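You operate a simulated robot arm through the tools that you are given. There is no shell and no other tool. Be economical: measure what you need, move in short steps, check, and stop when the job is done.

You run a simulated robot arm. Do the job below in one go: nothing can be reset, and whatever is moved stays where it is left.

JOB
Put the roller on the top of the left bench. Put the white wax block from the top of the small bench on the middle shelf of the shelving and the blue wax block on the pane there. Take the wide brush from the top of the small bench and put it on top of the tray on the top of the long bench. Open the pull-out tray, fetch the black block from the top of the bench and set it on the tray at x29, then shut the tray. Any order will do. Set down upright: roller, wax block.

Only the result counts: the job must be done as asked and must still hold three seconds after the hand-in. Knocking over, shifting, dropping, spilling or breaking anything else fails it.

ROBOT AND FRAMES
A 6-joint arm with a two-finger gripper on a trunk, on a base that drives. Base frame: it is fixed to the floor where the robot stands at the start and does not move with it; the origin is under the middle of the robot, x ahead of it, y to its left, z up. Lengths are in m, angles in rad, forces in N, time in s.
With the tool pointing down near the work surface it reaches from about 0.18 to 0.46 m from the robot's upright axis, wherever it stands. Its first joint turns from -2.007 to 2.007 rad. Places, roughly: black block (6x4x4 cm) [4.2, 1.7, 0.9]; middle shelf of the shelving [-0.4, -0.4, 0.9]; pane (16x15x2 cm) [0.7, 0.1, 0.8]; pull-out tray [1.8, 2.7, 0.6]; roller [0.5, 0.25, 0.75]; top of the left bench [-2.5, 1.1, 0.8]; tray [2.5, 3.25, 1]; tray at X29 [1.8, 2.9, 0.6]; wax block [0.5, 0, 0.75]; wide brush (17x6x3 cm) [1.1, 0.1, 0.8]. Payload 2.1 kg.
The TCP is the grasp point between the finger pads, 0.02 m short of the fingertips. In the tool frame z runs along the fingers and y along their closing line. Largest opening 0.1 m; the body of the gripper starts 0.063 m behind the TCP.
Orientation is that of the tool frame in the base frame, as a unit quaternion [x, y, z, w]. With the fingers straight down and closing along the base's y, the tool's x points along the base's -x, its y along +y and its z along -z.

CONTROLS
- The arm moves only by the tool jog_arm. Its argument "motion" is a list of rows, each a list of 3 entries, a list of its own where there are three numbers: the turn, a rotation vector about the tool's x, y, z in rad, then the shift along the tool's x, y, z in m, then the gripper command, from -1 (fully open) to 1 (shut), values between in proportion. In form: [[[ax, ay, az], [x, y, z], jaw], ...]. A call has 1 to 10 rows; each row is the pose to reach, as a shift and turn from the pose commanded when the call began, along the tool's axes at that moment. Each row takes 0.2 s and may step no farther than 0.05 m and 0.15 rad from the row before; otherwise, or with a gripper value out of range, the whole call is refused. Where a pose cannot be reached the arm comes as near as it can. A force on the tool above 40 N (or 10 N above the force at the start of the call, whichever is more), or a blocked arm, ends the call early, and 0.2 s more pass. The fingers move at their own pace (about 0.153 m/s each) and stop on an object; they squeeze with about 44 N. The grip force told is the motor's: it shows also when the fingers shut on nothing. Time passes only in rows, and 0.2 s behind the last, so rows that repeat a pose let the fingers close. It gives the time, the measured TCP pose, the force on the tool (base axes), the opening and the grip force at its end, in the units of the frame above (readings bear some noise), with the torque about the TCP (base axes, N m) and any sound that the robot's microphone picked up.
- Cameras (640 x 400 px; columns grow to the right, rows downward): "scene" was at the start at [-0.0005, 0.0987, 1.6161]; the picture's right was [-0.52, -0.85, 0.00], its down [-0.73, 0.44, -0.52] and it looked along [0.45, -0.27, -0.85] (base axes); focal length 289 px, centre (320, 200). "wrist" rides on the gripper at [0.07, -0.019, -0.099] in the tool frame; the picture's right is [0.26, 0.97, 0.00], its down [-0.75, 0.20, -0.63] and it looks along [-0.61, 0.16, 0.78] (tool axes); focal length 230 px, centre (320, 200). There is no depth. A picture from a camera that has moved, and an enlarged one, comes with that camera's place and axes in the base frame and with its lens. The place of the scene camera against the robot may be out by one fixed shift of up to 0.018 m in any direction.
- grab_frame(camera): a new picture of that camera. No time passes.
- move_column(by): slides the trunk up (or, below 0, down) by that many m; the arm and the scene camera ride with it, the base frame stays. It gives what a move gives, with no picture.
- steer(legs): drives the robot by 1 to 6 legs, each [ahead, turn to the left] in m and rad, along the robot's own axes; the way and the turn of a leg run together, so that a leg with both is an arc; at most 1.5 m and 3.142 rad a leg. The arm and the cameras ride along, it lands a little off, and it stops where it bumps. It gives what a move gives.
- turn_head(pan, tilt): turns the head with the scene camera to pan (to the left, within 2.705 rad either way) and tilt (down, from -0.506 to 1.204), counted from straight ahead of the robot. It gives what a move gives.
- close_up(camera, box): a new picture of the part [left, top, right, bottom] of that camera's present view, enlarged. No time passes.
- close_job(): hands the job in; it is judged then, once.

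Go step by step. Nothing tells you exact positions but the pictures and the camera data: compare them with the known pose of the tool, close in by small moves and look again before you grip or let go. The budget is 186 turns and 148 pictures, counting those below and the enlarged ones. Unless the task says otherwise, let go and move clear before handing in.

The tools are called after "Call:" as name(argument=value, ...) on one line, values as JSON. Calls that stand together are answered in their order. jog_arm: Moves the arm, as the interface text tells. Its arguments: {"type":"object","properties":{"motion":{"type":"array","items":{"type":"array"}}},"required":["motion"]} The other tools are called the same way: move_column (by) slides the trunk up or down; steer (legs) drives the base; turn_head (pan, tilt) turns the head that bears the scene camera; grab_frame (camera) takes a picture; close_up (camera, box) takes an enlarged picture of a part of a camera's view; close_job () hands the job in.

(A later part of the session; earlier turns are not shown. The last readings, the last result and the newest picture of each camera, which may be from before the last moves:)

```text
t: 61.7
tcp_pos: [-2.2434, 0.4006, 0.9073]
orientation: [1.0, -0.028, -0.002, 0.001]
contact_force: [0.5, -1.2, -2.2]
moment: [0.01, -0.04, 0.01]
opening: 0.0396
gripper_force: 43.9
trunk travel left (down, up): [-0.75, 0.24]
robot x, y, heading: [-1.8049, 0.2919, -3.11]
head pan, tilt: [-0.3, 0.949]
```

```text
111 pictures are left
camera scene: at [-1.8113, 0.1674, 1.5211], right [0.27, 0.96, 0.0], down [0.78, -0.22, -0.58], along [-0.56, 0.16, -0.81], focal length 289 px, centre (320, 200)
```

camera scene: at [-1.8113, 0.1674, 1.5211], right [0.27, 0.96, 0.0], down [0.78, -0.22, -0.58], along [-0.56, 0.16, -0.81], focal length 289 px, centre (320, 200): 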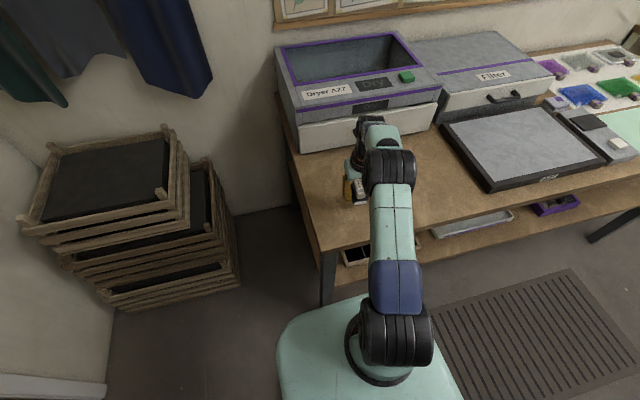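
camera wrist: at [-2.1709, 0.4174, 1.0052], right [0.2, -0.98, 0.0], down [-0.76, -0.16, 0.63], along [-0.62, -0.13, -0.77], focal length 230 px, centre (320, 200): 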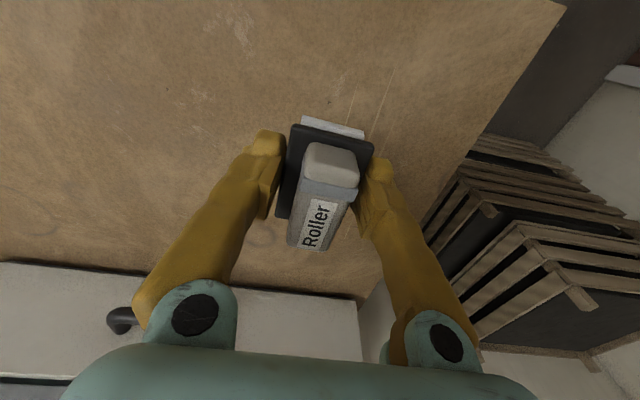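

Above a free area. Lowering until contact.

Call:
jog_arm(motion=[[[0, 0, 0], [0, 0, 0.025], 1], [[0, 0, 0], [0, 0, 0.045], 1], [[0, 0, 0], [0, 0, 0.052], 1], [[0, 0, 0], [0, 0, 0.056], 1], [[0, 0, 0], [0, 0, 0.06], 1], [[0, 0, 0], [0, 0, 0.063], 1]])

```text
t: 63.1
tcp_pos: [-2.2393, 0.4008, 0.8494]
orientation: [1.0, -0.028, -0.008, -0.001]
contact_force: [-4.5, 0.3, 33.7]
moment: [-0.15, -0.82, 0.0]
opening: 0.0397
gripper_force: 43.6
trunk travel left (down, up): [-0.75, 0.24]
robot x, y, heading: [-1.8019, 0.2891, -3.11]
head pan, tilt: [-0.3, 0.949]
```

Call:
jog_arm(motion=[[[0, 0, 0], [0, 0, -0.003], 1], [[0, 0, 0], [0, 0, -0.004], 1]])

Call:
close_up(camera="wrist", box=[200, 80, 440, 260])

```text
t: 63.7
tcp_pos: [-2.2395, 0.4002, 0.8492]
orientation: [1.0, -0.028, -0.004, 0.0]
contact_force: [-2.2, 1.1, 11.8]
moment: [0.07, 0.47, 0.0]
opening: 0.0396
gripper_force: 44.3
trunk travel left (down, up): [-0.75, 0.24]
robot x, y, heading: [-1.8043, 0.2888, -3.107]
head pan, tilt: [-0.3, 0.949]
```

```text
2.22 times, centred on (320, 170) of wrist
camera zoom: at [-2.1677, 0.4165, 0.9477], right [0.2, -0.98, 0.0], down [-0.76, -0.16, 0.63], along [-0.62, -0.13, -0.77], focal length 511 px, centre (320, 267)
```

zoom: 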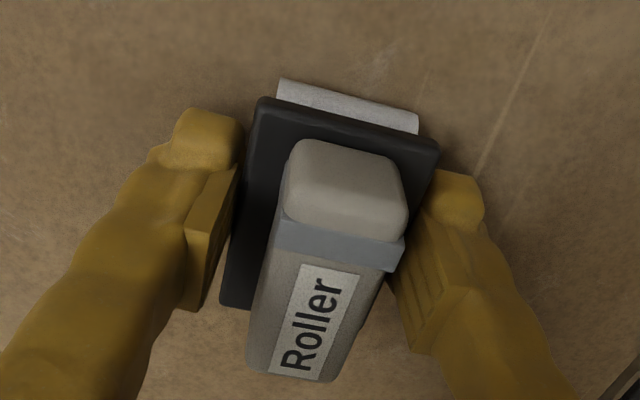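

Call:
jog_arm(motion=[[[0, 0, 0], [0, 0, -0.001], 0], [[0, 0, 0], [0, 0, -0.001], -0.6], [[0, 0, 0], [0, 0, -0.001], -0.6], [[0, 0, 0], [0, 0, -0.04], -0.6], [[0, 0, 0], [0, 0, -0.085], -0.6], [[0, 0, 0], [0.03, 0, -0.12], -1], [[0, 0, 0], [0.07, 0, -0.14], -1]])

Call:
grab_frame(camera="wrist")

```text
t: 65.3
tcp_pos: [-2.1673, 0.3953, 0.9893]
orientation: [1.0, -0.027, -0.004, 0.0]
contact_force: [0.1, 0.4, 0.4]
moment: [0.0, 0.02, 0.02]
opening: 0.0999
gripper_force: 0.2
trunk travel left (down, up): [-0.75, 0.24]
robot x, y, heading: [-1.8012, 0.2918, -3.111]
head pan, tilt: [-0.3, 0.949]
```

```text
109 pictures are left
camera wrist: at [-2.0967, 0.4112, 1.0881], right [0.2, -0.98, 0.0], down [-0.76, -0.16, 0.64], along [-0.62, -0.13, -0.77], focal length 230 px, centre (320, 200)
```

wrist: 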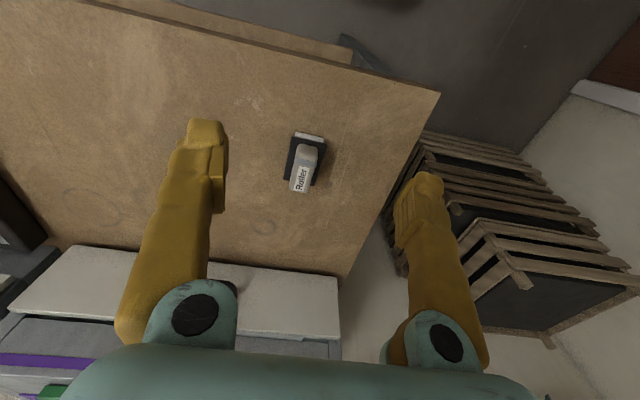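

Roller stands on the left bench. Next, drive around to the left side of the small bench for the white wax.

Call:
steer(legs=[[-0.3, 0], [0, -2.987], [1.5, 0]])

Call:
turn_head(pan=-0.4, tilt=0.8)

Call:
grab_frame(camera="scene")

```text
t: 81.4
tcp_pos: [0.3504, 0.5116, 0.9884]
orientation: [-0.047, 0.999, 0.001, 0.002]
contact_force: [-0.7, -0.5, 0.0]
moment: [0.0, -0.03, 0.03]
opening: 0.0999
gripper_force: 0.0
trunk travel left (down, up): [-0.75, 0.24]
robot x, y, heading: [-0.0252, 0.5628, 0.178]
head pan, tilt: [-0.3, 0.949]
```

```text
t: 82.1
tcp_pos: [0.3498, 0.5108, 0.9876]
orientation: [-0.047, 0.999, 0.0, 0.003]
contact_force: [-0.3, -0.2, 0.2]
moment: [0.02, 0.01, 0.02]
opening: 0.0999
gripper_force: 0.0
trunk travel left (down, up): [-0.75, 0.24]
robot x, y, heading: [-0.0245, 0.5622, 0.176]
head pan, tilt: [-0.4, 0.799]
```

```text
108 pictures are left
camera scene: at [-0.0309, 0.6647, 1.5325], right [-0.22, -0.98, 0.0], down [-0.7, 0.16, -0.7], along [0.68, -0.15, -0.72], focal length 289 px, centre (320, 200)
```

scene: 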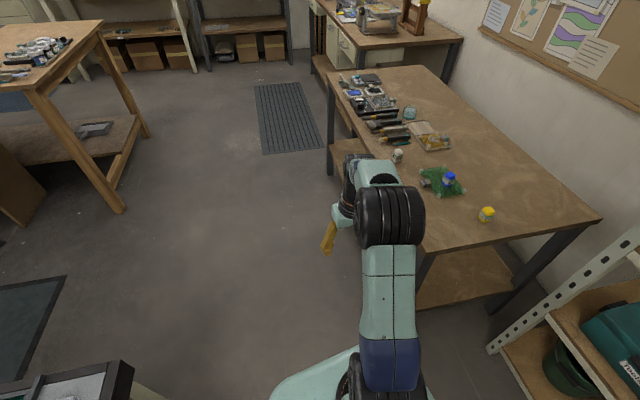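

Call:
steer(legs=[[0, -0.19], [0.8, 0]])

Call:
turn_head(pan=-1.2, tilt=1.0)

Call:
grab_frame(camera="scene")

```text
t: 87.2
tcp_pos: [1.1414, 0.4273, 0.99]
orientation: [0.052, 0.999, 0.0, 0.003]
contact_force: [0.2, -0.1, 0.8]
moment: [0.01, -0.02, 0.0]
opening: 0.1001
gripper_force: 0.0
trunk travel left (down, up): [-0.75, 0.24]
robot x, y, heading: [0.779, 0.5504, -0.018]
head pan, tilt: [-0.4, 0.799]
```

```text
t: 88.3
tcp_pos: [1.1422, 0.4282, 0.9887]
orientation: [0.052, 0.999, 0.001, 0.003]
contact_force: [0.5, -0.6, -0.3]
moment: [-0.01, -0.02, -0.02]
opening: 0.1
gripper_force: 0.0
trunk travel left (down, up): [-0.75, 0.24]
robot x, y, heading: [0.7833, 0.5492, -0.021]
head pan, tilt: [-1.201, 1.0]
```

```text
107 pictures are left
camera scene: at [0.75, 0.6198, 1.5175], right [-0.94, -0.34, 0.0], down [-0.29, 0.79, -0.54], along [0.19, -0.51, -0.84], focal length 289 px, centre (320, 200)
```

scene: 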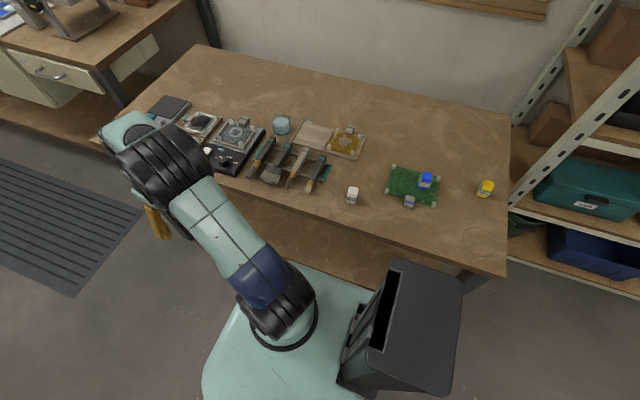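

Call:
close_up(camera="scene", box=[230, 120, 390, 220])

```text
4.00 times, centred on (310, 170) of scene
camera zoom: at [0.75, 0.6198, 1.5175], right [-0.94, -0.34, 0.0], down [-0.29, 0.79, -0.54], along [0.19, -0.51, -0.84], focal length 1157 px, centre (360, 320)
```

zoom: 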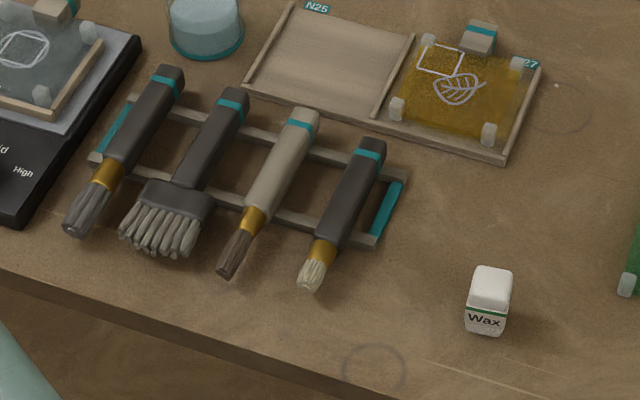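

The white wax sits near (0.825,0.152), turned ~9°. I'll swing the arm around to the bench side, yawing to match.

Call:
jog_arm(motion=[[[0, 0, 0.146], [0.0175, -0.0452, 0], -1], [[0, 0, 0.292], [0.0406, -0.0873, 0], -1], [[0, 0, 0.438], [0.0685, -0.1256, 0], -1], [[0, 0, 0.584], [0.1009, -0.1597, 0], -1], [[0, 0, 0.731], [0.1369, -0.1888, 0], -1], [[0, 0, 0.877], [0.1758, -0.2129, 0], -1], [[0, 0, 1.023], [0.2172, -0.2315, 0], -1], [[0, 0, 1.17], [0.2601, -0.2444, 0], -1], [[0, 0, 1.316], [0.3038, -0.2516, 0], -1]])

Call:
grab_frame(camera="wrist")

```text
t: 90.3
tcp_pos: [0.8147, 0.2069, 0.9864]
orientation: [0.653, 0.757, 0.002, 0.003]
contact_force: [0.4, 0.7, -0.4]
moment: [0.03, 0.01, 0.01]
opening: 0.0997
gripper_force: 0.1
trunk travel left (down, up): [-0.75, 0.24]
robot x, y, heading: [0.7856, 0.5468, -0.02]
head pan, tilt: [-1.201, 1.0]
```

```text
105 pictures are left
camera wrist: at [0.7851, 0.2736, 1.087], right [0.92, 0.4, 0.01], down [0.3, -0.71, 0.63], along [0.26, -0.58, -0.78], focal length 230 px, centre (320, 200)
```

wrist: 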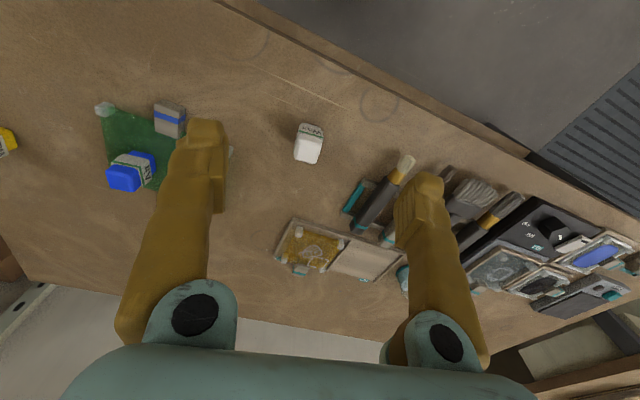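

Call:
jog_arm(motion=[[[0, -0.15, 0], [-0.004, 0, 0.03], -1], [[0, -0.3, 0], [-0.008, 0.001, 0.06], -1], [[0, -0.45, 0], [-0.012, 0.001, 0.09], -1], [[0, -0.6, 0], [-0.0163, 0.001, 0.106], -1], [[0, -0.6, 0], [-0.0163, 0.001, 0.106], -1]])

Call:
grab_frame(camera="wrist")

Call:
close_up(camera="scene", box=[260, 120, 460, 260])

```text
t: 91.5
tcp_pos: [0.8391, 0.2003, 0.8975]
orientation: [0.626, 0.744, -0.105, 0.206]
contact_force: [0.2, 0.0, -0.3]
moment: [0.0, 0.0, -0.01]
opening: 0.1
gripper_force: 0.0
out of reach, approached as far as the arm can: row 3, 4
trunk travel left (down, up): [-0.75, 0.24]
robot x, y, heading: [0.7809, 0.5488, -0.022]
head pan, tilt: [-1.201, 1.0]
```

```text
104 pictures are left
camera wrist: at [0.7954, 0.3012, 0.9532], right [0.91, 0.41, -0.02], down [0.18, -0.37, 0.91], along [0.37, -0.83, -0.41], focal length 230 px, centre (320, 200)
```

wrist: 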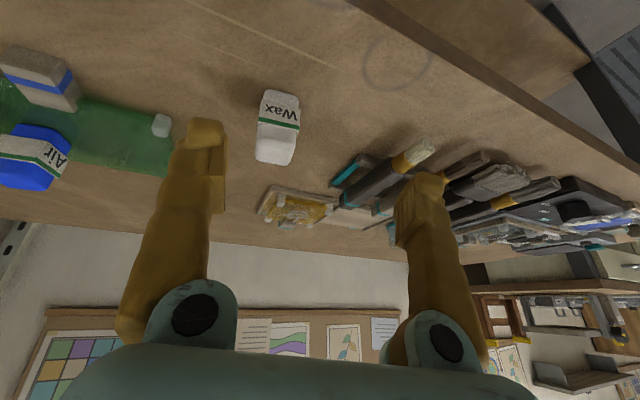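

```text
2.86 times, centred on (360, 190) of scene
camera zoom: at [0.7497, 0.6195, 1.5175], right [-0.94, -0.34, 0.0], down [-0.29, 0.79, -0.54], along [0.19, -0.51, -0.84], focal length 827 px, centre (206, 229)
```

zoom: 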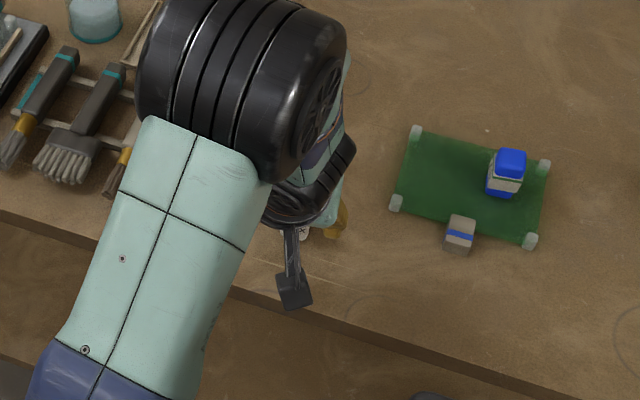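

The tilt hit a limit in this pose (forearm too steep). I'll back off, lower the trunk and retry the tilt.

Call:
jog_arm(motion=[[[0, 0, 0], [0, 0, -0.04], -1], [[0, 0, 0], [-0.03, 0, -0.075], -1], [[0, 0, 0], [-0.06, 0, -0.11], -1], [[0, 0, 0], [-0.09, 0, -0.14], -1], [[0, 0, 0], [-0.1, 0, -0.18], -1], [[0, 0, 0], [-0.1, 0, -0.22], -1]])

Call:
move_column(by=-0.2)

```text
t: 92.9
tcp_pos: [0.8095, 0.2359, 1.1183]
orientation: [0.624, 0.723, -0.192, 0.226]
contact_force: [0.3, 0.5, -0.4]
moment: [-0.01, 0.0, 0.02]
opening: 0.1
gripper_force: 0.0
trunk travel left (down, up): [-0.75, 0.24]
robot x, y, heading: [0.7809, 0.5476, -0.019]
head pan, tilt: [-1.201, 1.0]
```

```text
t: 95.1
tcp_pos: [0.8101, 0.2356, 0.9178]
orientation: [0.623, 0.724, -0.191, 0.226]
contact_force: [0.0, 0.6, 0.4]
moment: [0.01, 0.02, -0.01]
opening: 0.1001
gripper_force: 0.1
trunk travel left (down, up): [-0.55, 0.44]
robot x, y, heading: [0.7827, 0.5487, -0.018]
head pan, tilt: [-1.201, 1.0]
```

The tilt is now reached. Approaching to a pre-grasp.

Call:
jog_arm(motion=[[[0, 0, 0], [-0.008, 0, 0.03], -1], [[0, 0, 0], [-0.0164, 0.001, 0.07], -1], [[0, 0, 0], [-0.0164, 0.001, 0.07], -1]])

Call:
grab_frame(camera="wrist")

```text
t: 95.9
tcp_pos: [0.8196, 0.1827, 0.8694]
orientation: [0.623, 0.723, -0.192, 0.226]
contact_force: [0.7, 0.7, -0.2]
moment: [0.01, 0.0, 0.03]
opening: 0.0998
gripper_force: 0.0
trunk travel left (down, up): [-0.55, 0.44]
robot x, y, heading: [0.7836, 0.55, -0.025]
head pan, tilt: [-1.201, 1.0]
```

```text
102 pictures are left
camera wrist: at [0.7851, 0.2928, 0.9125], right [0.92, 0.36, -0.14], down [0.23, -0.23, 0.95], along [0.3, -0.91, -0.29], focal length 230 px, centre (320, 200)
```

wrist: 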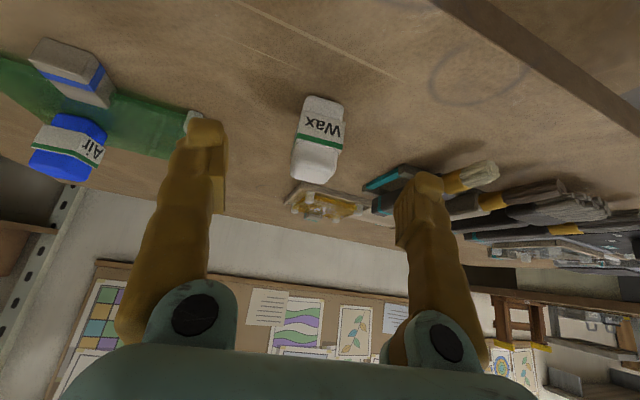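

Call:
jog_arm(motion=[[[0, 0, 0], [0, 0, 0.03], -1], [[0, 0, 0], [0, 0, 0.056], -1], [[0, 0, 0], [0, 0, 0.056], 0.2], [[0, 0, 0], [0, 0, 0.056], 1], [[0, 0, 0], [0, 0, 0.056], 1]])

Call:
grab_frame(camera="wrist")

```text
t: 97.1
tcp_pos: [0.8258, 0.15, 0.8261]
orientation: [0.623, 0.724, -0.19, 0.227]
contact_force: [0.1, 0.0, -0.4]
moment: [-0.03, -0.01, 0.0]
opening: 0.0264
gripper_force: 43.7
trunk travel left (down, up): [-0.55, 0.44]
robot x, y, heading: [0.7824, 0.5504, -0.017]
head pan, tilt: [-1.201, 1.0]
```

```text
101 pictures are left
camera wrist: at [0.7907, 0.2614, 0.8678], right [0.92, 0.36, -0.14], down [0.23, -0.23, 0.94], along [0.3, -0.91, -0.3], focal length 230 px, centre (320, 200)
```

wrist: 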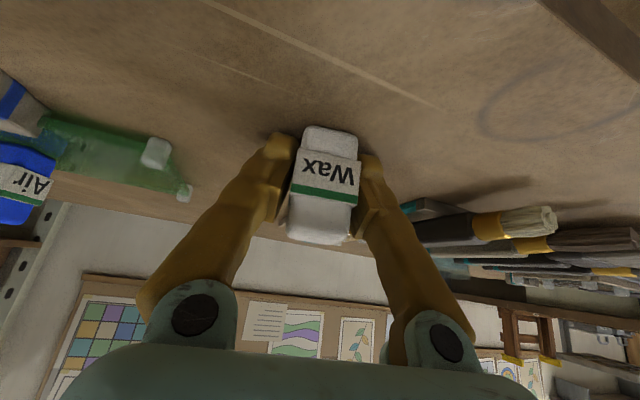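

White gripped. Lifting high, then backing out toward the shelving.

Call:
jog_arm(motion=[[[0, 0, 0], [-0.006, 0, -0.008], 1], [[0, 0, 0], [-0.03, 0, -0.04], 1], [[0, 0, 0], [-0.055, 0, -0.08], 1], [[0, 0, 0], [-0.08, 0, -0.12], 1], [[0, 0, 0], [-0.105, 0, -0.155], 1]])

Call:
steer(legs=[[-0.75, 0], [0, 0.47], [-0.85, 0], [0, -0.45]])

Call:
turn_head(pan=-1.57, tilt=0.8)

Call:
grab_frame(camera="scene")

Call:
grab_frame(camera="wrist")

```text
t: 98.3
tcp_pos: [0.8222, 0.1494, 1.012]
orientation: [0.624, 0.724, -0.191, 0.226]
contact_force: [0.7, -0.5, 0.0]
moment: [-0.04, -0.01, 0.0]
opening: 0.0262
gripper_force: 44.5
trunk travel left (down, up): [-0.55, 0.44]
robot x, y, heading: [0.7857, 0.5473, -0.022]
head pan, tilt: [-1.201, 1.0]
```

```text
t: 109.1
tcp_pos: [-0.669, -0.2146, 1.0134]
orientation: [0.613, 0.733, -0.187, 0.229]
contact_force: [0.1, -0.9, 0.3]
moment: [-0.01, 0.04, -0.01]
opening: 0.0266
gripper_force: 43.9
trunk travel left (down, up): [-0.55, 0.44]
robot x, y, heading: [-0.7208, 0.1841, 0.006]
head pan, tilt: [-1.201, 1.0]
```

```text
t: 109.9
tcp_pos: [-0.6691, -0.2149, 1.0128]
orientation: [0.613, 0.732, -0.187, 0.229]
contact_force: [0.4, 0.1, -0.7]
moment: [-0.01, 0.0, 0.02]
opening: 0.0264
gripper_force: 43.6
trunk travel left (down, up): [-0.55, 0.44]
robot x, y, heading: [-0.7178, 0.1842, 0.01]
head pan, tilt: [-1.571, 0.799]
```

```text
100 pictures are left
camera scene: at [-0.7792, 0.2376, 1.3326], right [-1.0, -0.01, 0.0], down [-0.01, 0.72, -0.7], along [0.01, -0.7, -0.72], focal length 289 px, centre (320, 200)
```

scene: 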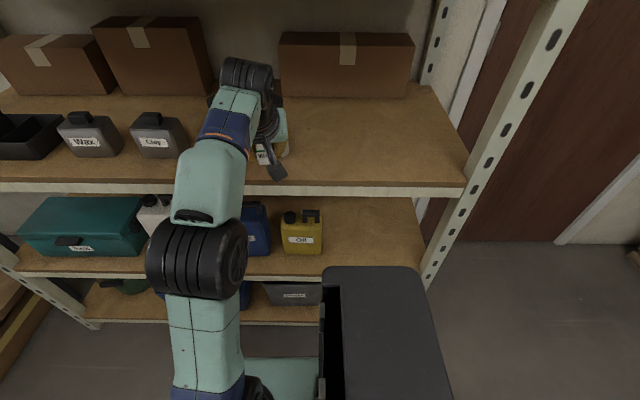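

```text
99 pictures are left
camera wrist: at [-0.707, -0.105, 1.0545], right [0.91, 0.38, -0.14], down [0.24, -0.22, 0.94], along [0.33, -0.9, -0.3], focal length 230 px, centre (320, 200)
```

wrist: 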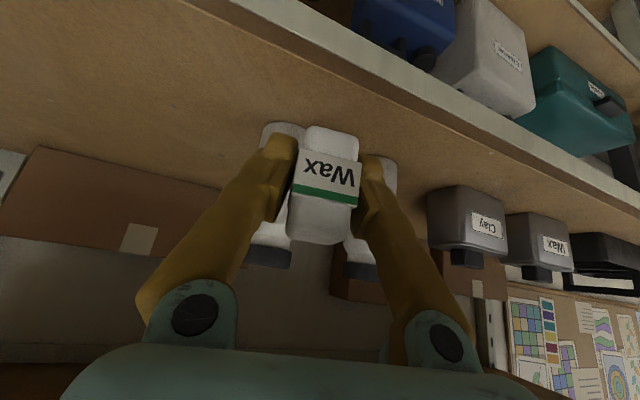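

Middle shelf (z≈0.88) has free room around x≈-0.9, right of the bottles. I'll shift the base back and closer.

Call:
steer(legs=[[0, 0.3], [-0.27, 0], [0, -0.3]])

Call:
turn_head(pan=-1.2, tilt=0.7)

Call:
grab_frame(camera="scene")

Call:
grab_frame(camera="wrist")

```text
t: 113.8
tcp_pos: [-0.9251, -0.294, 1.0124]
orientation: [0.616, 0.73, -0.188, 0.228]
contact_force: [0.0, -0.2, -0.9]
moment: [0.0, -0.03, 0.02]
opening: 0.0265
gripper_force: 44.1
trunk travel left (down, up): [-0.55, 0.44]
robot x, y, heading: [-0.974, 0.1032, 0.001]
head pan, tilt: [-1.571, 0.799]
```

```text
t: 114.6
tcp_pos: [-0.9241, -0.2957, 1.0132]
orientation: [0.617, 0.729, -0.189, 0.227]
contact_force: [0.2, -0.6, -0.9]
moment: [0.0, 0.0, 0.01]
opening: 0.0265
gripper_force: 44.2
trunk travel left (down, up): [-0.55, 0.44]
robot x, y, heading: [-0.9739, 0.1077, -0.001]
head pan, tilt: [-1.201, 0.7]
```

```text
98 pictures are left
camera scene: at [-1.0014, 0.1595, 1.3408], right [-0.93, -0.36, 0.0], down [-0.23, 0.6, -0.76], along [0.28, -0.71, -0.64], focal length 289 px, centre (320, 200)
```

scene: 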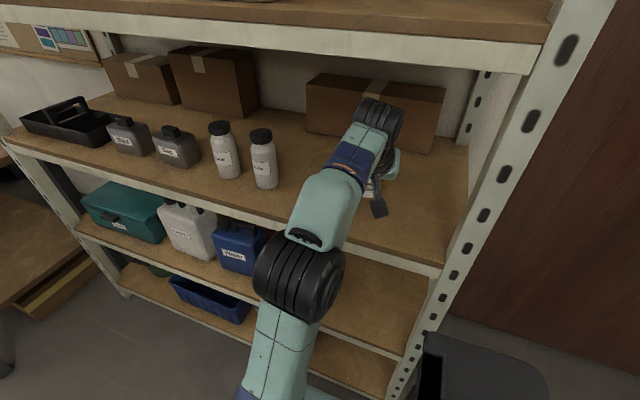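

```text
97 pictures are left
camera wrist: at [-0.9626, -0.185, 1.0546], right [0.92, 0.37, -0.14], down [0.24, -0.23, 0.94], along [0.32, -0.9, -0.3], focal length 230 px, centre (320, 200)
```

wrist: 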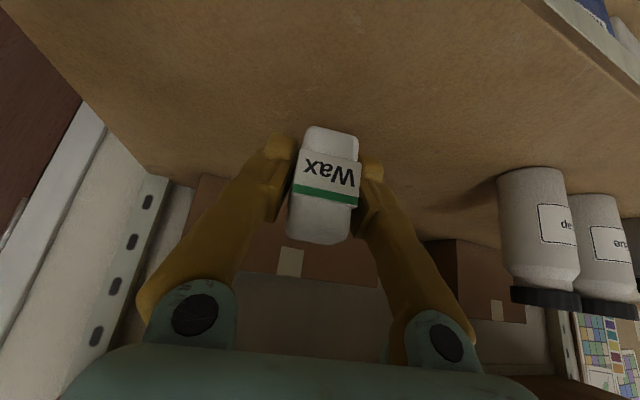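

Good clearance. Moving in and down toward the shelf surface.

Call:
jog_arm(motion=[[[0, 0, 0], [-0.001, 0, 0.043], 1], [[0, 0, 0], [-0.0022, 0, 0.0863], 1], [[0, 0, 0], [0.0063, 0, 0.0987], 1], [[0, 0, 0], [0.0085, 0, 0.102], 1], [[0, 0, 0], [0.0102, 0, 0.1044], 1], [[0, 0, 0], [0.0119, 0, 0.1069], 1]])

Call:
grab_frame(camera="wrist")

```text
t: 115.4
tcp_pos: [-0.9147, -0.3467, 0.9417]
orientation: [0.613, 0.725, -0.202, 0.239]
contact_force: [0.5, 1.5, 15.8]
moment: [0.15, -0.02, 0.02]
opening: 0.0264
gripper_force: 43.7
trunk travel left (down, up): [-0.55, 0.44]
robot x, y, heading: [-0.9725, 0.103, -0.002]
head pan, tilt: [-1.201, 0.7]
stopped in row 3: the force on the tool passed its limit at 42 N (the readings are from after the stop); the commanded pose is now the measured one
```

```text
96 pictures are left
camera wrist: at [-0.9521, -0.2338, 0.9799], right [0.92, 0.37, -0.15], down [0.24, -0.19, 0.95], along [0.32, -0.91, -0.26], focal length 230 px, centre (320, 200)
```

wrist: 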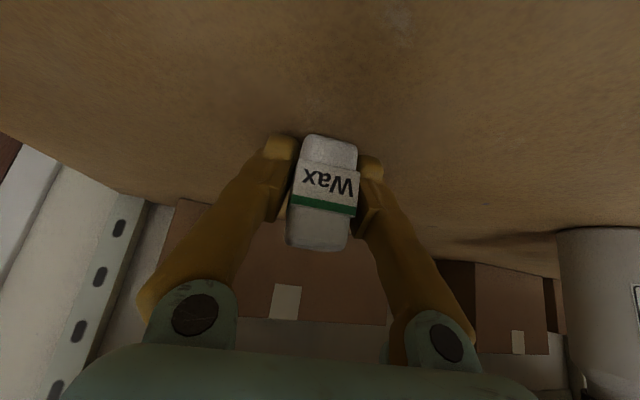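

Contact with the shelf (z≈0.90). Easing and releasing.

Call:
jog_arm(motion=[[[0, 0, 0], [-0.0006, 0, -0.0008], 1], [[0, 0, 0], [-0.0006, 0, -0.0008], 1]])

Call:
close_up(camera="wrist", box=[220, 100, 420, 270])

```text
t: 116.0
tcp_pos: [-0.9149, -0.3447, 0.942]
orientation: [0.614, 0.725, -0.201, 0.239]
contact_force: [-1.3, -3.9, 22.2]
moment: [-0.08, -0.03, -0.03]
opening: 0.0261
gripper_force: 44.2
trunk travel left (down, up): [-0.55, 0.44]
robot x, y, heading: [-0.9703, 0.1031, -0.002]
head pan, tilt: [-1.201, 0.7]
```

```text
2.35 times, centred on (320, 185) of wrist
camera zoom: at [-0.9521, -0.2339, 0.9801], right [0.92, 0.37, -0.15], down [0.24, -0.2, 0.95], along [0.32, -0.91, -0.27], focal length 541 px, centre (320, 235)
```

zoom: 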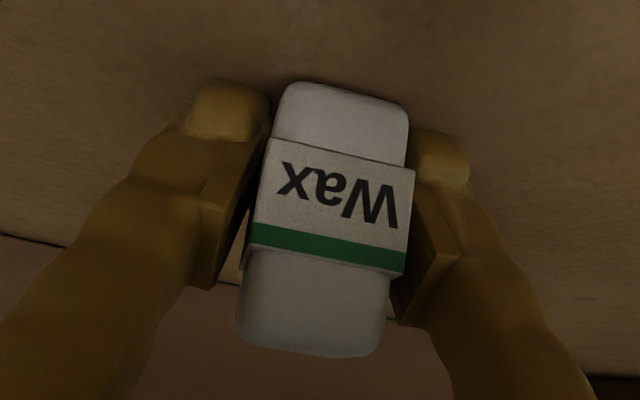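

Call:
jog_arm(motion=[[[0, 0, 0], [-0.0017, 0, -0.0025], 1], [[0, 0, 0], [-0.0017, 0, -0.0025], 0.2], [[0, 0, 0], [-0.0017, 0, -0.0025], -0.5], [[0, 0, 0], [-0.0017, 0, -0.0025], -0.5], [[0, 0, 0], [-0.0017, 0, -0.04], -0.5], [[0, 0, 0], [-0.0017, 0, -0.08], -0.5], [[0, 0, 0], [-0.0017, 0, -0.12], -1]])

Call:
grab_frame(camera="wrist")

Call:
grab_frame(camera="scene")

```text
t: 117.6
tcp_pos: [-0.9259, -0.2758, 1.0378]
orientation: [0.614, 0.726, -0.199, 0.236]
contact_force: [-0.2, -0.3, -0.6]
moment: [0.03, -0.03, -0.03]
opening: 0.1001
gripper_force: 0.1
trunk travel left (down, up): [-0.55, 0.44]
robot x, y, heading: [-0.9703, 0.1042, -0.002]
head pan, tilt: [-1.201, 0.7]
```

```text
94 pictures are left
camera wrist: at [-0.9632, -0.1654, 1.0765], right [0.92, 0.37, -0.15], down [0.24, -0.2, 0.95], along [0.32, -0.91, -0.27], focal length 230 px, centre (320, 200)
```

wrist: 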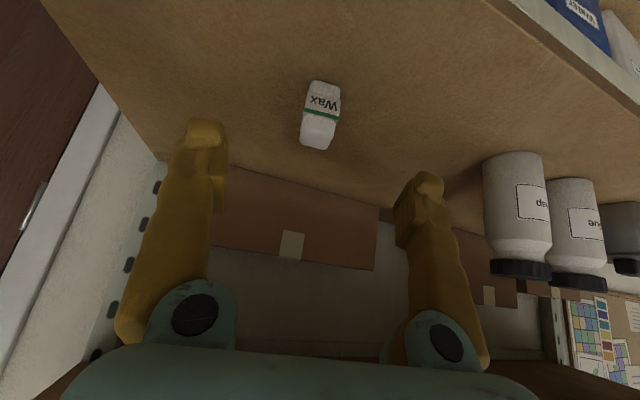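

```text
93 pictures are left
camera scene: at [-1.0014, 0.1608, 1.3408], right [-0.93, -0.36, 0.0], down [-0.23, 0.6, -0.77], along [0.28, -0.71, -0.64], focal length 289 px, centre (320, 200)
```

scene: 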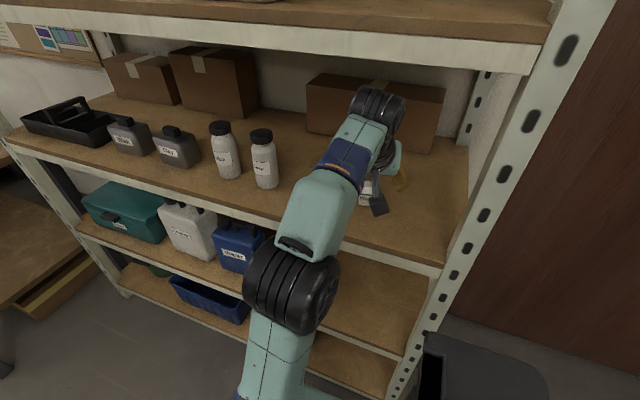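

White stands on the middle shelf. Retracting the arm upright, then heading to the brushes.

Call:
jog_arm(motion=[[[0, 0.0, 0], [0.017, 0.005, -0.033], -1], [[0, 0.0, 0], [0.034, 0.011, -0.066], -1], [[0, 0.1, 0], [0.0504, 0.0167, -0.098], -1], [[0, 0.24, 0], [0.0504, 0.0167, -0.098], -1], [[0, 0.38, 0], [0.0504, 0.0167, -0.098], -1], [[0, 0.52, 0], [0.0504, 0.0167, -0.098], -1], [[0, 0.63, 0], [0.0504, 0.0167, -0.098], -1]])

Call:
steer(legs=[[0, 0.46], [0.97, 0], [0, -0.46]])

```text
t: 119.2
tcp_pos: [-0.9202, -0.1139, 1.0222]
orientation: [0.645, 0.764, 0.002, -0.001]
contact_force: [0.4, 1.0, 0.9]
moment: [-0.04, -0.02, 0.02]
opening: 0.0999
gripper_force: 0.1
out of reach, approached as far as the arm can: row 4, 5, 6, 7
trunk travel left (down, up): [-0.55, 0.44]
robot x, y, heading: [-0.9707, 0.1054, 0.002]
head pan, tilt: [-1.201, 0.7]
```

```text
t: 127.0
tcp_pos: [-0.0288, 0.3175, 1.0229]
orientation: [0.648, 0.762, 0.001, 0.0]
contact_force: [-0.5, 0.2, -0.5]
moment: [-0.02, -0.01, -0.02]
opening: 0.0998
gripper_force: 0.1
trunk travel left (down, up): [-0.55, 0.44]
robot x, y, heading: [-0.0779, 0.5373, -0.004]
head pan, tilt: [-1.201, 0.7]
```

Call:
steer(legs=[[1.13, 0.0]])

Call:
turn_head(pan=-1.35, tilt=0.9)

Call:
grab_frame(camera="scene")

Call:
grab_frame(camera="wrist")

```text
t: 132.8
tcp_pos: [1.1246, 0.3245, 1.0225]
orientation: [0.64, 0.768, 0.001, 0.0]
contact_force: [-0.5, 0.6, -0.6]
moment: [-0.01, -0.03, -0.02]
opening: 0.1001
gripper_force: 0.1
trunk travel left (down, up): [-0.55, 0.44]
robot x, y, heading: [1.0679, 0.5444, 0.015]
head pan, tilt: [-1.201, 0.7]
```

```text
t: 133.6
tcp_pos: [1.1234, 0.3272, 1.0218]
orientation: [0.64, 0.768, 0.001, 0.0]
contact_force: [-0.8, -0.1, 0.3]
moment: [-0.01, 0.0, 0.01]
opening: 0.0998
gripper_force: 0.0
trunk travel left (down, up): [-0.55, 0.44]
robot x, y, heading: [1.0659, 0.5428, 0.018]
head pan, tilt: [-1.349, 0.901]
```

```text
92 pictures are left
camera scene: at [1.0252, 0.6043, 1.3247], right [-0.97, -0.23, 0.0], down [-0.18, 0.76, -0.62], along [0.15, -0.6, -0.78], focal length 289 px, centre (320, 200)
```

scene: 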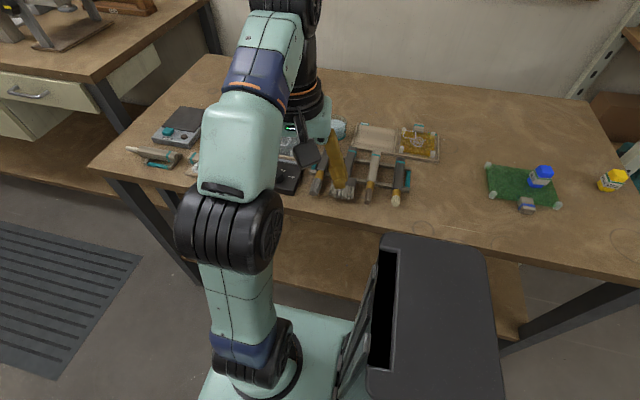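

```text
91 pictures are left
camera wrist: at [1.0936, 0.3912, 1.1211], right [0.9, 0.43, 0.0], down [0.33, -0.7, 0.63], along [0.27, -0.57, -0.78], focal length 230 px, centre (320, 200)
```

wrist: 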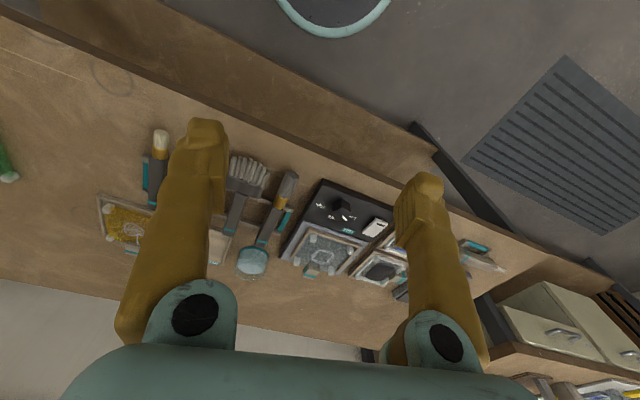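

Wide brush lies along y at x≈1.078. Moving over its handle.

Call:
jog_arm(motion=[[[0, 0, 0.024], [-0.04, -0.016, 0.01], -1], [[0, 0, 0.048], [-0.08, -0.032, 0.02], -1], [[0, 0, 0.07], [-0.12, -0.048, 0.03], -1], [[0, 0, 0.1], [-0.16, -0.064, 0.045], -1], [[0, 0, 0.12], [-0.2, -0.08, 0.06], -1], [[0, 0, 0.12], [-0.215, -0.085, 0.07], -1]])

Call:
grab_frame(camera="wrist")

Call:
close_up(camera="wrist", box=[220, 60, 420, 200])

```text
t: 135.0
tcp_pos: [1.0879, 0.1707, 0.889]
orientation: [0.685, 0.729, 0.002, -0.002]
contact_force: [-0.4, -0.1, -0.8]
moment: [0.08, -0.01, 0.0]
opening: 0.1
gripper_force: 0.0
out of reach, approached as far as the arm can: row 1, 2, 3, 4, 5, 6
trunk travel left (down, up): [-0.55, 0.44]
robot x, y, heading: [1.066, 0.5401, 0.013]
head pan, tilt: [-1.349, 0.901]
```

```text
90 pictures are left
camera wrist: at [1.0659, 0.2395, 0.9895], right [0.95, 0.32, 0.0], down [0.25, -0.74, 0.63], along [0.2, -0.59, -0.78], focal length 230 px, centre (320, 200)
```

wrist: 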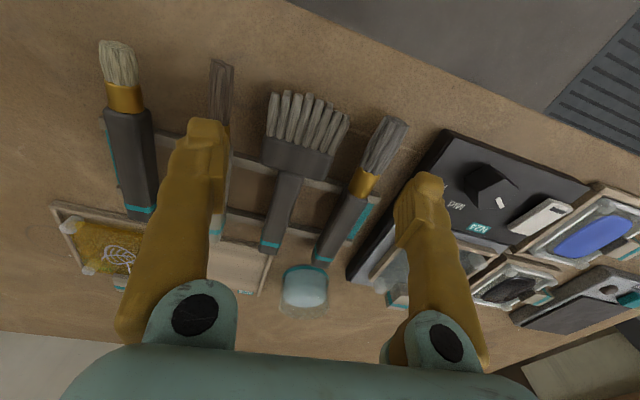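

```text
2.86 times, centred on (320, 130) of wrist
camera zoom: at [1.0659, 0.2395, 0.9895], right [0.95, 0.32, 0.0], down [0.25, -0.74, 0.63], along [0.2, -0.59, -0.78], focal length 657 px, centre (320, 400)
```

zoom: 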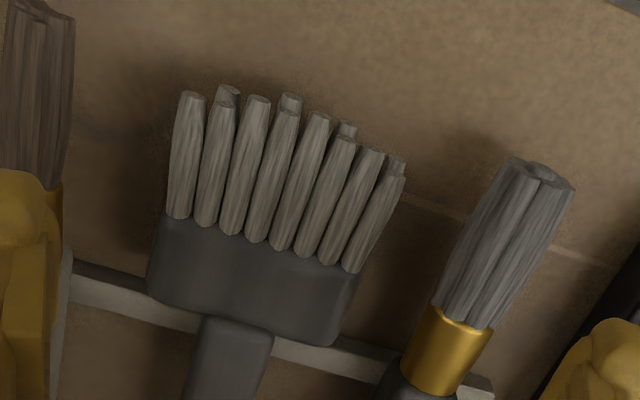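

The trunk is too low for reach here; raise it by 0.2 and check again.

Call:
move_column(by=0.2)

Call:
jog_arm(motion=[[[0, 0, 0.03], [-0.04, -0.004, 0.02], -0.1], [[0, 0, 0.06], [-0.081, -0.013, 0.04], -0.1], [[0, 0, 0.06], [-0.081, -0.013, 0.08], -0.1], [[0, 0, 0.06], [-0.081, -0.013, 0.12], -0.1], [[0, 0, 0.06], [-0.081, -0.013, 0.16], -0.1], [[0, 0, 0.06], [-0.081, -0.013, 0.19], -0.1]])

Call:
grab_frame(camera="wrist")

```text
t: 137.1
tcp_pos: [1.088, 0.172, 1.0902]
orientation: [0.685, 0.729, 0.001, 0.0]
contact_force: [-0.2, 0.1, 0.0]
moment: [0.0, -0.01, 0.0]
opening: 0.0999
gripper_force: 0.0
trunk travel left (down, up): [-0.75, 0.24]
robot x, y, heading: [1.0709, 0.5434, 0.014]
head pan, tilt: [-1.349, 0.901]
```

```text
t: 138.5
tcp_pos: [1.0828, 0.1236, 0.9029]
orientation: [0.707, 0.708, 0.001, 0.0]
contact_force: [0.2, 0.0, -0.3]
moment: [0.04, 0.01, 0.02]
opening: 0.0549
gripper_force: 0.0
out of reach, approached as far as the arm can: row 1, 2, 3, 4, 5, 6
trunk travel left (down, up): [-0.75, 0.24]
robot x, y, heading: [1.0687, 0.5465, 0.019]
head pan, tilt: [-1.349, 0.901]
```

```text
88 pictures are left
camera wrist: at [1.0645, 0.1941, 1.0019], right [0.97, 0.26, 0.0], down [0.2, -0.75, 0.63], along [0.16, -0.61, -0.78], focal length 230 px, centre (320, 200)
```

wrist: 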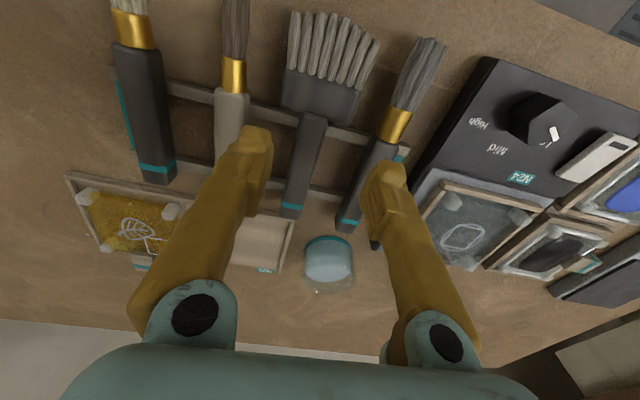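

Side reach is shorter; a slight outward tilt will extend it.

Call:
jog_arm(motion=[[[0, -0.15, 0], [-0.005, -0.004, 0.0], -0.1], [[0, -0.3, 0], [-0.02, -0.004, 0.005], -0.1], [[0, -0.3, 0], [-0.034, -0.004, 0.02], -0.1], [[0, -0.3, 0], [-0.034, -0.004, 0.02], -0.1]])

Call:
grab_frame(camera="wrist")

```text
t: 139.5
tcp_pos: [1.0798, 0.0902, 0.8825]
orientation: [0.699, 0.7, -0.105, 0.106]
contact_force: [0.3, 0.5, 0.9]
moment: [0.0, -0.04, -0.03]
opening: 0.0551
gripper_force: 0.1
trunk travel left (down, up): [-0.75, 0.24]
robot x, y, heading: [1.0663, 0.5439, 0.015]
head pan, tilt: [-1.349, 0.901]
```

```text
87 pictures are left
camera wrist: at [1.0618, 0.187, 0.9567], right [0.97, 0.25, -0.08], down [0.2, -0.53, 0.82], along [0.16, -0.81, -0.56], focal length 230 px, centre (320, 200)
```

wrist: 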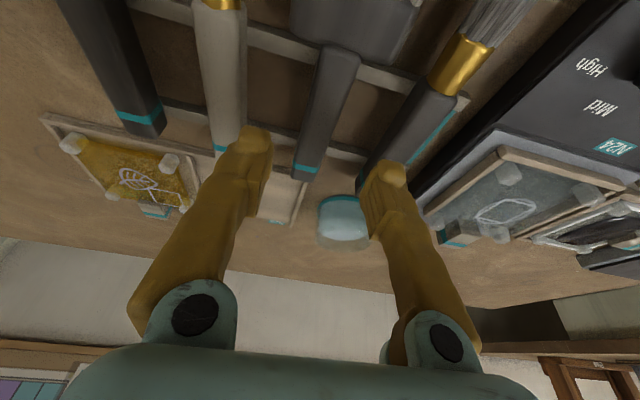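

Aligned with the handle (~2 cm wide). Narrow the opening slightly and descend.

Call:
jog_arm(motion=[[[0, 0, 0], [0, -0.002, 0], 0.14], [[0, 0, 0], [0.0089, -0.002, 0.0287], 0.14], [[0, 0, 0], [0.0118, -0.002, 0.0382], 0.14]])

Call:
grab_frame(camera="wrist")

```text
t: 140.3
tcp_pos: [1.0784, 0.0921, 0.8423]
orientation: [0.699, 0.7, -0.104, 0.105]
contact_force: [0.4, 1.1, 0.1]
moment: [-0.01, -0.02, 0.01]
opening: 0.0431
gripper_force: 0.0
trunk travel left (down, up): [-0.75, 0.24]
robot x, y, heading: [1.0682, 0.5429, 0.017]
head pan, tilt: [-1.349, 0.901]
```

```text
86 pictures are left
camera wrist: at [1.0595, 0.187, 0.9163], right [0.97, 0.25, -0.07], down [0.2, -0.53, 0.82], along [0.16, -0.81, -0.56], focal length 230 px, centre (320, 200)
```

wrist: 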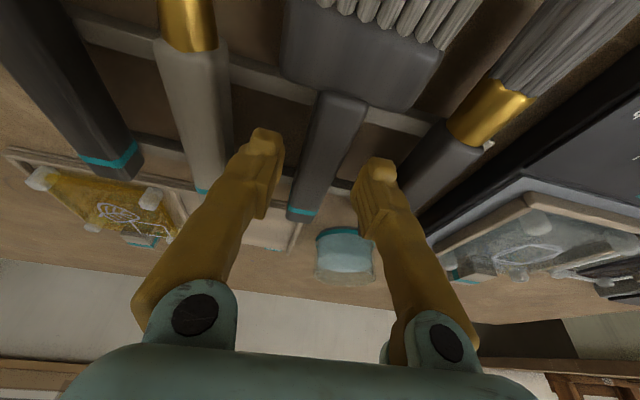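

Call:
jog_arm(motion=[[[0, 0, 0], [0.0035, 0, 0.0115], 0.14], [[0, 0, 0], [0.0065, 0, 0.021], 0.14], [[0, 0, 0], [0.0065, 0, 0.021], 0.5], [[0, 0, 0], [0.0065, 0, 0.021], 1], [[0, 0, 0], [0.0065, 0, 0.021], 1]])

Call:
grab_frame(camera="wrist")

```text
t: 141.5
tcp_pos: [1.0785, 0.0893, 0.8208]
orientation: [0.699, 0.699, -0.105, 0.106]
contact_force: [-3.3, 0.1, 7.8]
moment: [-0.09, 0.12, -0.03]
opening: 0.0205
gripper_force: 44.0
trunk travel left (down, up): [-0.75, 0.24]
robot x, y, heading: [1.0704, 0.5462, 0.015]
head pan, tilt: [-1.349, 0.901]
```

```text
85 pictures are left
camera wrist: at [1.0592, 0.1868, 0.8945], right [0.97, 0.25, -0.07], down [0.2, -0.53, 0.82], along [0.16, -0.81, -0.56], focal length 230 px, centre (320, 200)
```

wrist: 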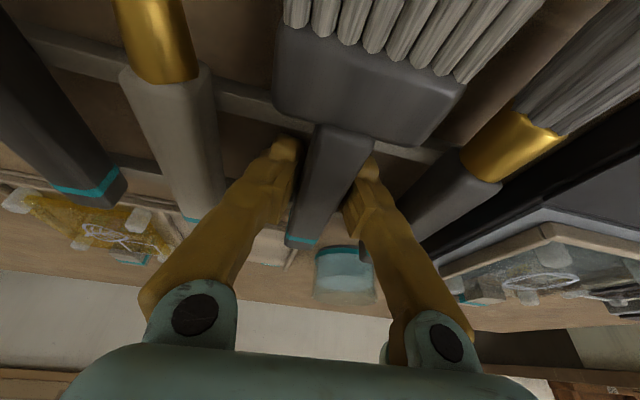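

Call:
jog_arm(motion=[[[0, 0, 0], [-0.003, 0, -0.0095], 1], [[0, 0, 0], [-0.0148, 0, -0.0478], 1], [[0, 0, 0], [-0.029, 0, -0.094], 1], [[0, 0, 0], [-0.0414, 0, -0.1337], 1], [[0, 0, 0], [-0.056, 0, -0.18], 1]])

Call:
grab_frame(camera="wrist")

Call:
grab_frame(camera="scene")

```text
t: 142.7
tcp_pos: [1.0772, 0.0881, 1.0071]
orientation: [0.698, 0.701, -0.104, 0.105]
contact_force: [0.5, 0.2, -1.1]
moment: [-0.04, -0.01, 0.0]
opening: 0.0207
gripper_force: 43.8
trunk travel left (down, up): [-0.75, 0.24]
robot x, y, heading: [1.0687, 0.5474, 0.017]
head pan, tilt: [-1.349, 0.901]
```

```text
84 pictures are left
camera wrist: at [1.0589, 0.1852, 1.0815], right [0.97, 0.25, -0.07], down [0.2, -0.53, 0.82], along [0.16, -0.81, -0.56], focal length 230 px, centre (320, 200)
```

wrist: 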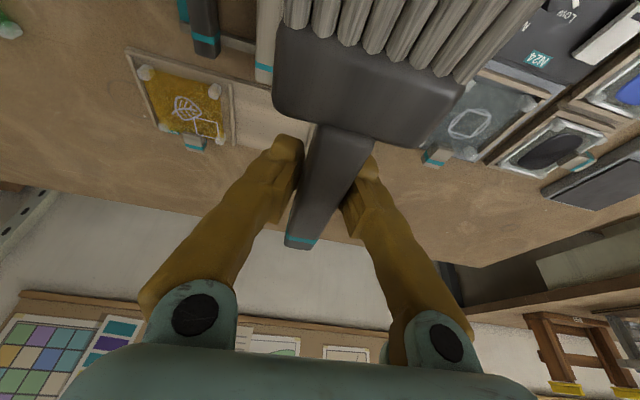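

```text
83 pictures are left
camera scene: at [1.0253, 0.6048, 1.5246], right [-0.97, -0.23, 0.0], down [-0.18, 0.76, -0.62], along [0.15, -0.6, -0.78], focal length 289 px, centre (320, 200)
```

scene: 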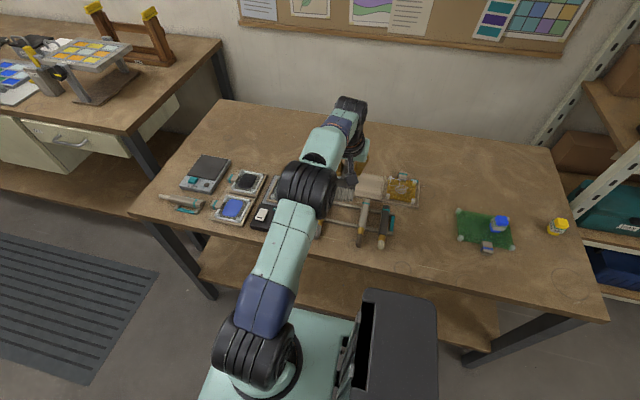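

Brush lifted cleanly. Raise the trunk, tuck the arm a bit and drive round to the far side of the long bench, looking on the way.

Call:
move_column(by=0.2)

Call:
jog_arm(motion=[[[0, 0, 0], [0.036, 0, -0.011], 1], [[0, 0, 0], [0.076, 0, -0.024], 1], [[0, 0, 0], [0.115, 0, -0.0355], 1]])

Call:
steer(legs=[[0.3, 0.27], [1.2, 0]])

Call:
turn_head(pan=0.6, tilt=0.4)

Call:
grab_frame(camera="scene")

```text
t: 144.9
tcp_pos: [1.0786, 0.0871, 1.2053]
orientation: [0.699, 0.7, -0.103, 0.105]
contact_force: [0.4, -1.4, -1.5]
moment: [-0.05, 0.0, 0.0]
opening: 0.0206
gripper_force: 44.2
trunk travel left (down, up): [-0.95, 0.04]
robot x, y, heading: [1.07, 0.5457, 0.017]
head pan, tilt: [-1.349, 0.901]
```

```text
t: 145.7
tcp_pos: [1.0781, 0.2078, 1.2084]
orientation: [0.698, 0.7, -0.105, 0.106]
contact_force: [0.1, 0.1, -0.7]
moment: [-0.05, 0.01, 0.01]
opening: 0.0205
gripper_force: 43.8
trunk travel left (down, up): [-0.95, 0.04]
robot x, y, heading: [1.0694, 0.5446, 0.013]
head pan, tilt: [-1.349, 0.901]
```

```text
t: 153.3
tcp_pos: [2.5833, 0.5766, 1.2072]
orientation: [0.614, 0.775, -0.091, 0.117]
contact_force: [-0.2, 0.2, -1.9]
moment: [0.02, 0.01, -0.01]
opening: 0.0208
gripper_force: 43.9
trunk travel left (down, up): [-0.95, 0.04]
robot x, y, heading: [2.4965, 0.905, 0.246]
head pan, tilt: [-1.349, 0.901]
```

```text
t: 155.2
tcp_pos: [2.5839, 0.5762, 1.2075]
orientation: [0.613, 0.776, -0.091, 0.116]
contact_force: [-0.9, 1.0, -0.7]
moment: [0.02, -0.01, 0.01]
opening: 0.0206
gripper_force: 43.9
trunk travel left (down, up): [-0.95, 0.04]
robot x, y, heading: [2.4981, 0.9052, 0.245]
head pan, tilt: [0.6, 0.4]
```

```text
82 pictures are left
camera scene: at [2.468, 1.0879, 1.7677], right [0.75, -0.66, 0.0], down [-0.26, -0.29, -0.92], along [0.61, 0.69, -0.39], focal length 289 px, centre (320, 200)
```

scene: 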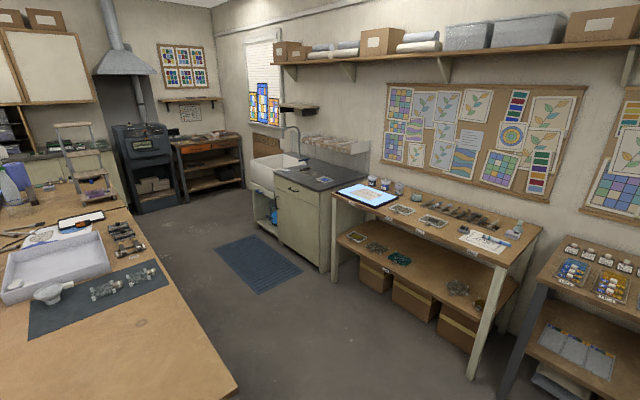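

Call:
close_up(camera="scene", box=[0, 150, 180, 320])

Call:
close_up(camera="scene", box=[330, 160, 550, 300])

```text
2.35 times, centred on (90, 235) of scene
camera zoom: at [2.468, 1.0879, 1.7677], right [0.75, -0.66, 0.0], down [-0.26, -0.29, -0.92], along [0.61, 0.69, -0.39], focal length 681 px, centre (861, 118)
```

zoom: 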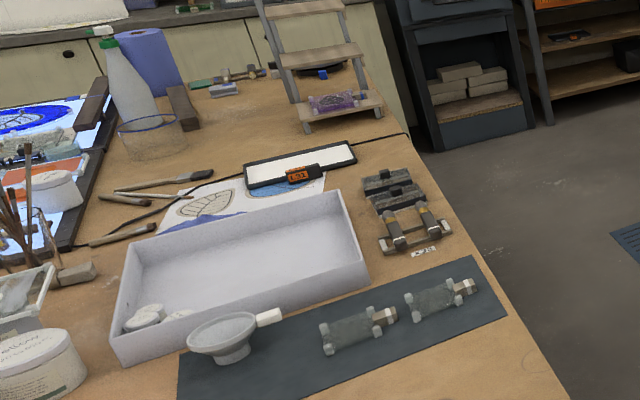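

```text
2.86 times, centred on (440, 230) of scene
camera zoom: at [2.468, 1.0879, 1.7677], right [0.75, -0.66, 0.0], down [-0.26, -0.29, -0.92], along [0.61, 0.69, -0.39], focal length 827 px, centre (-23, 114)
```

zoom: 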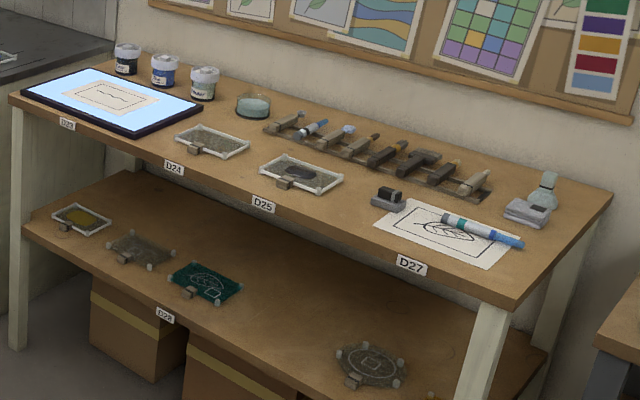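

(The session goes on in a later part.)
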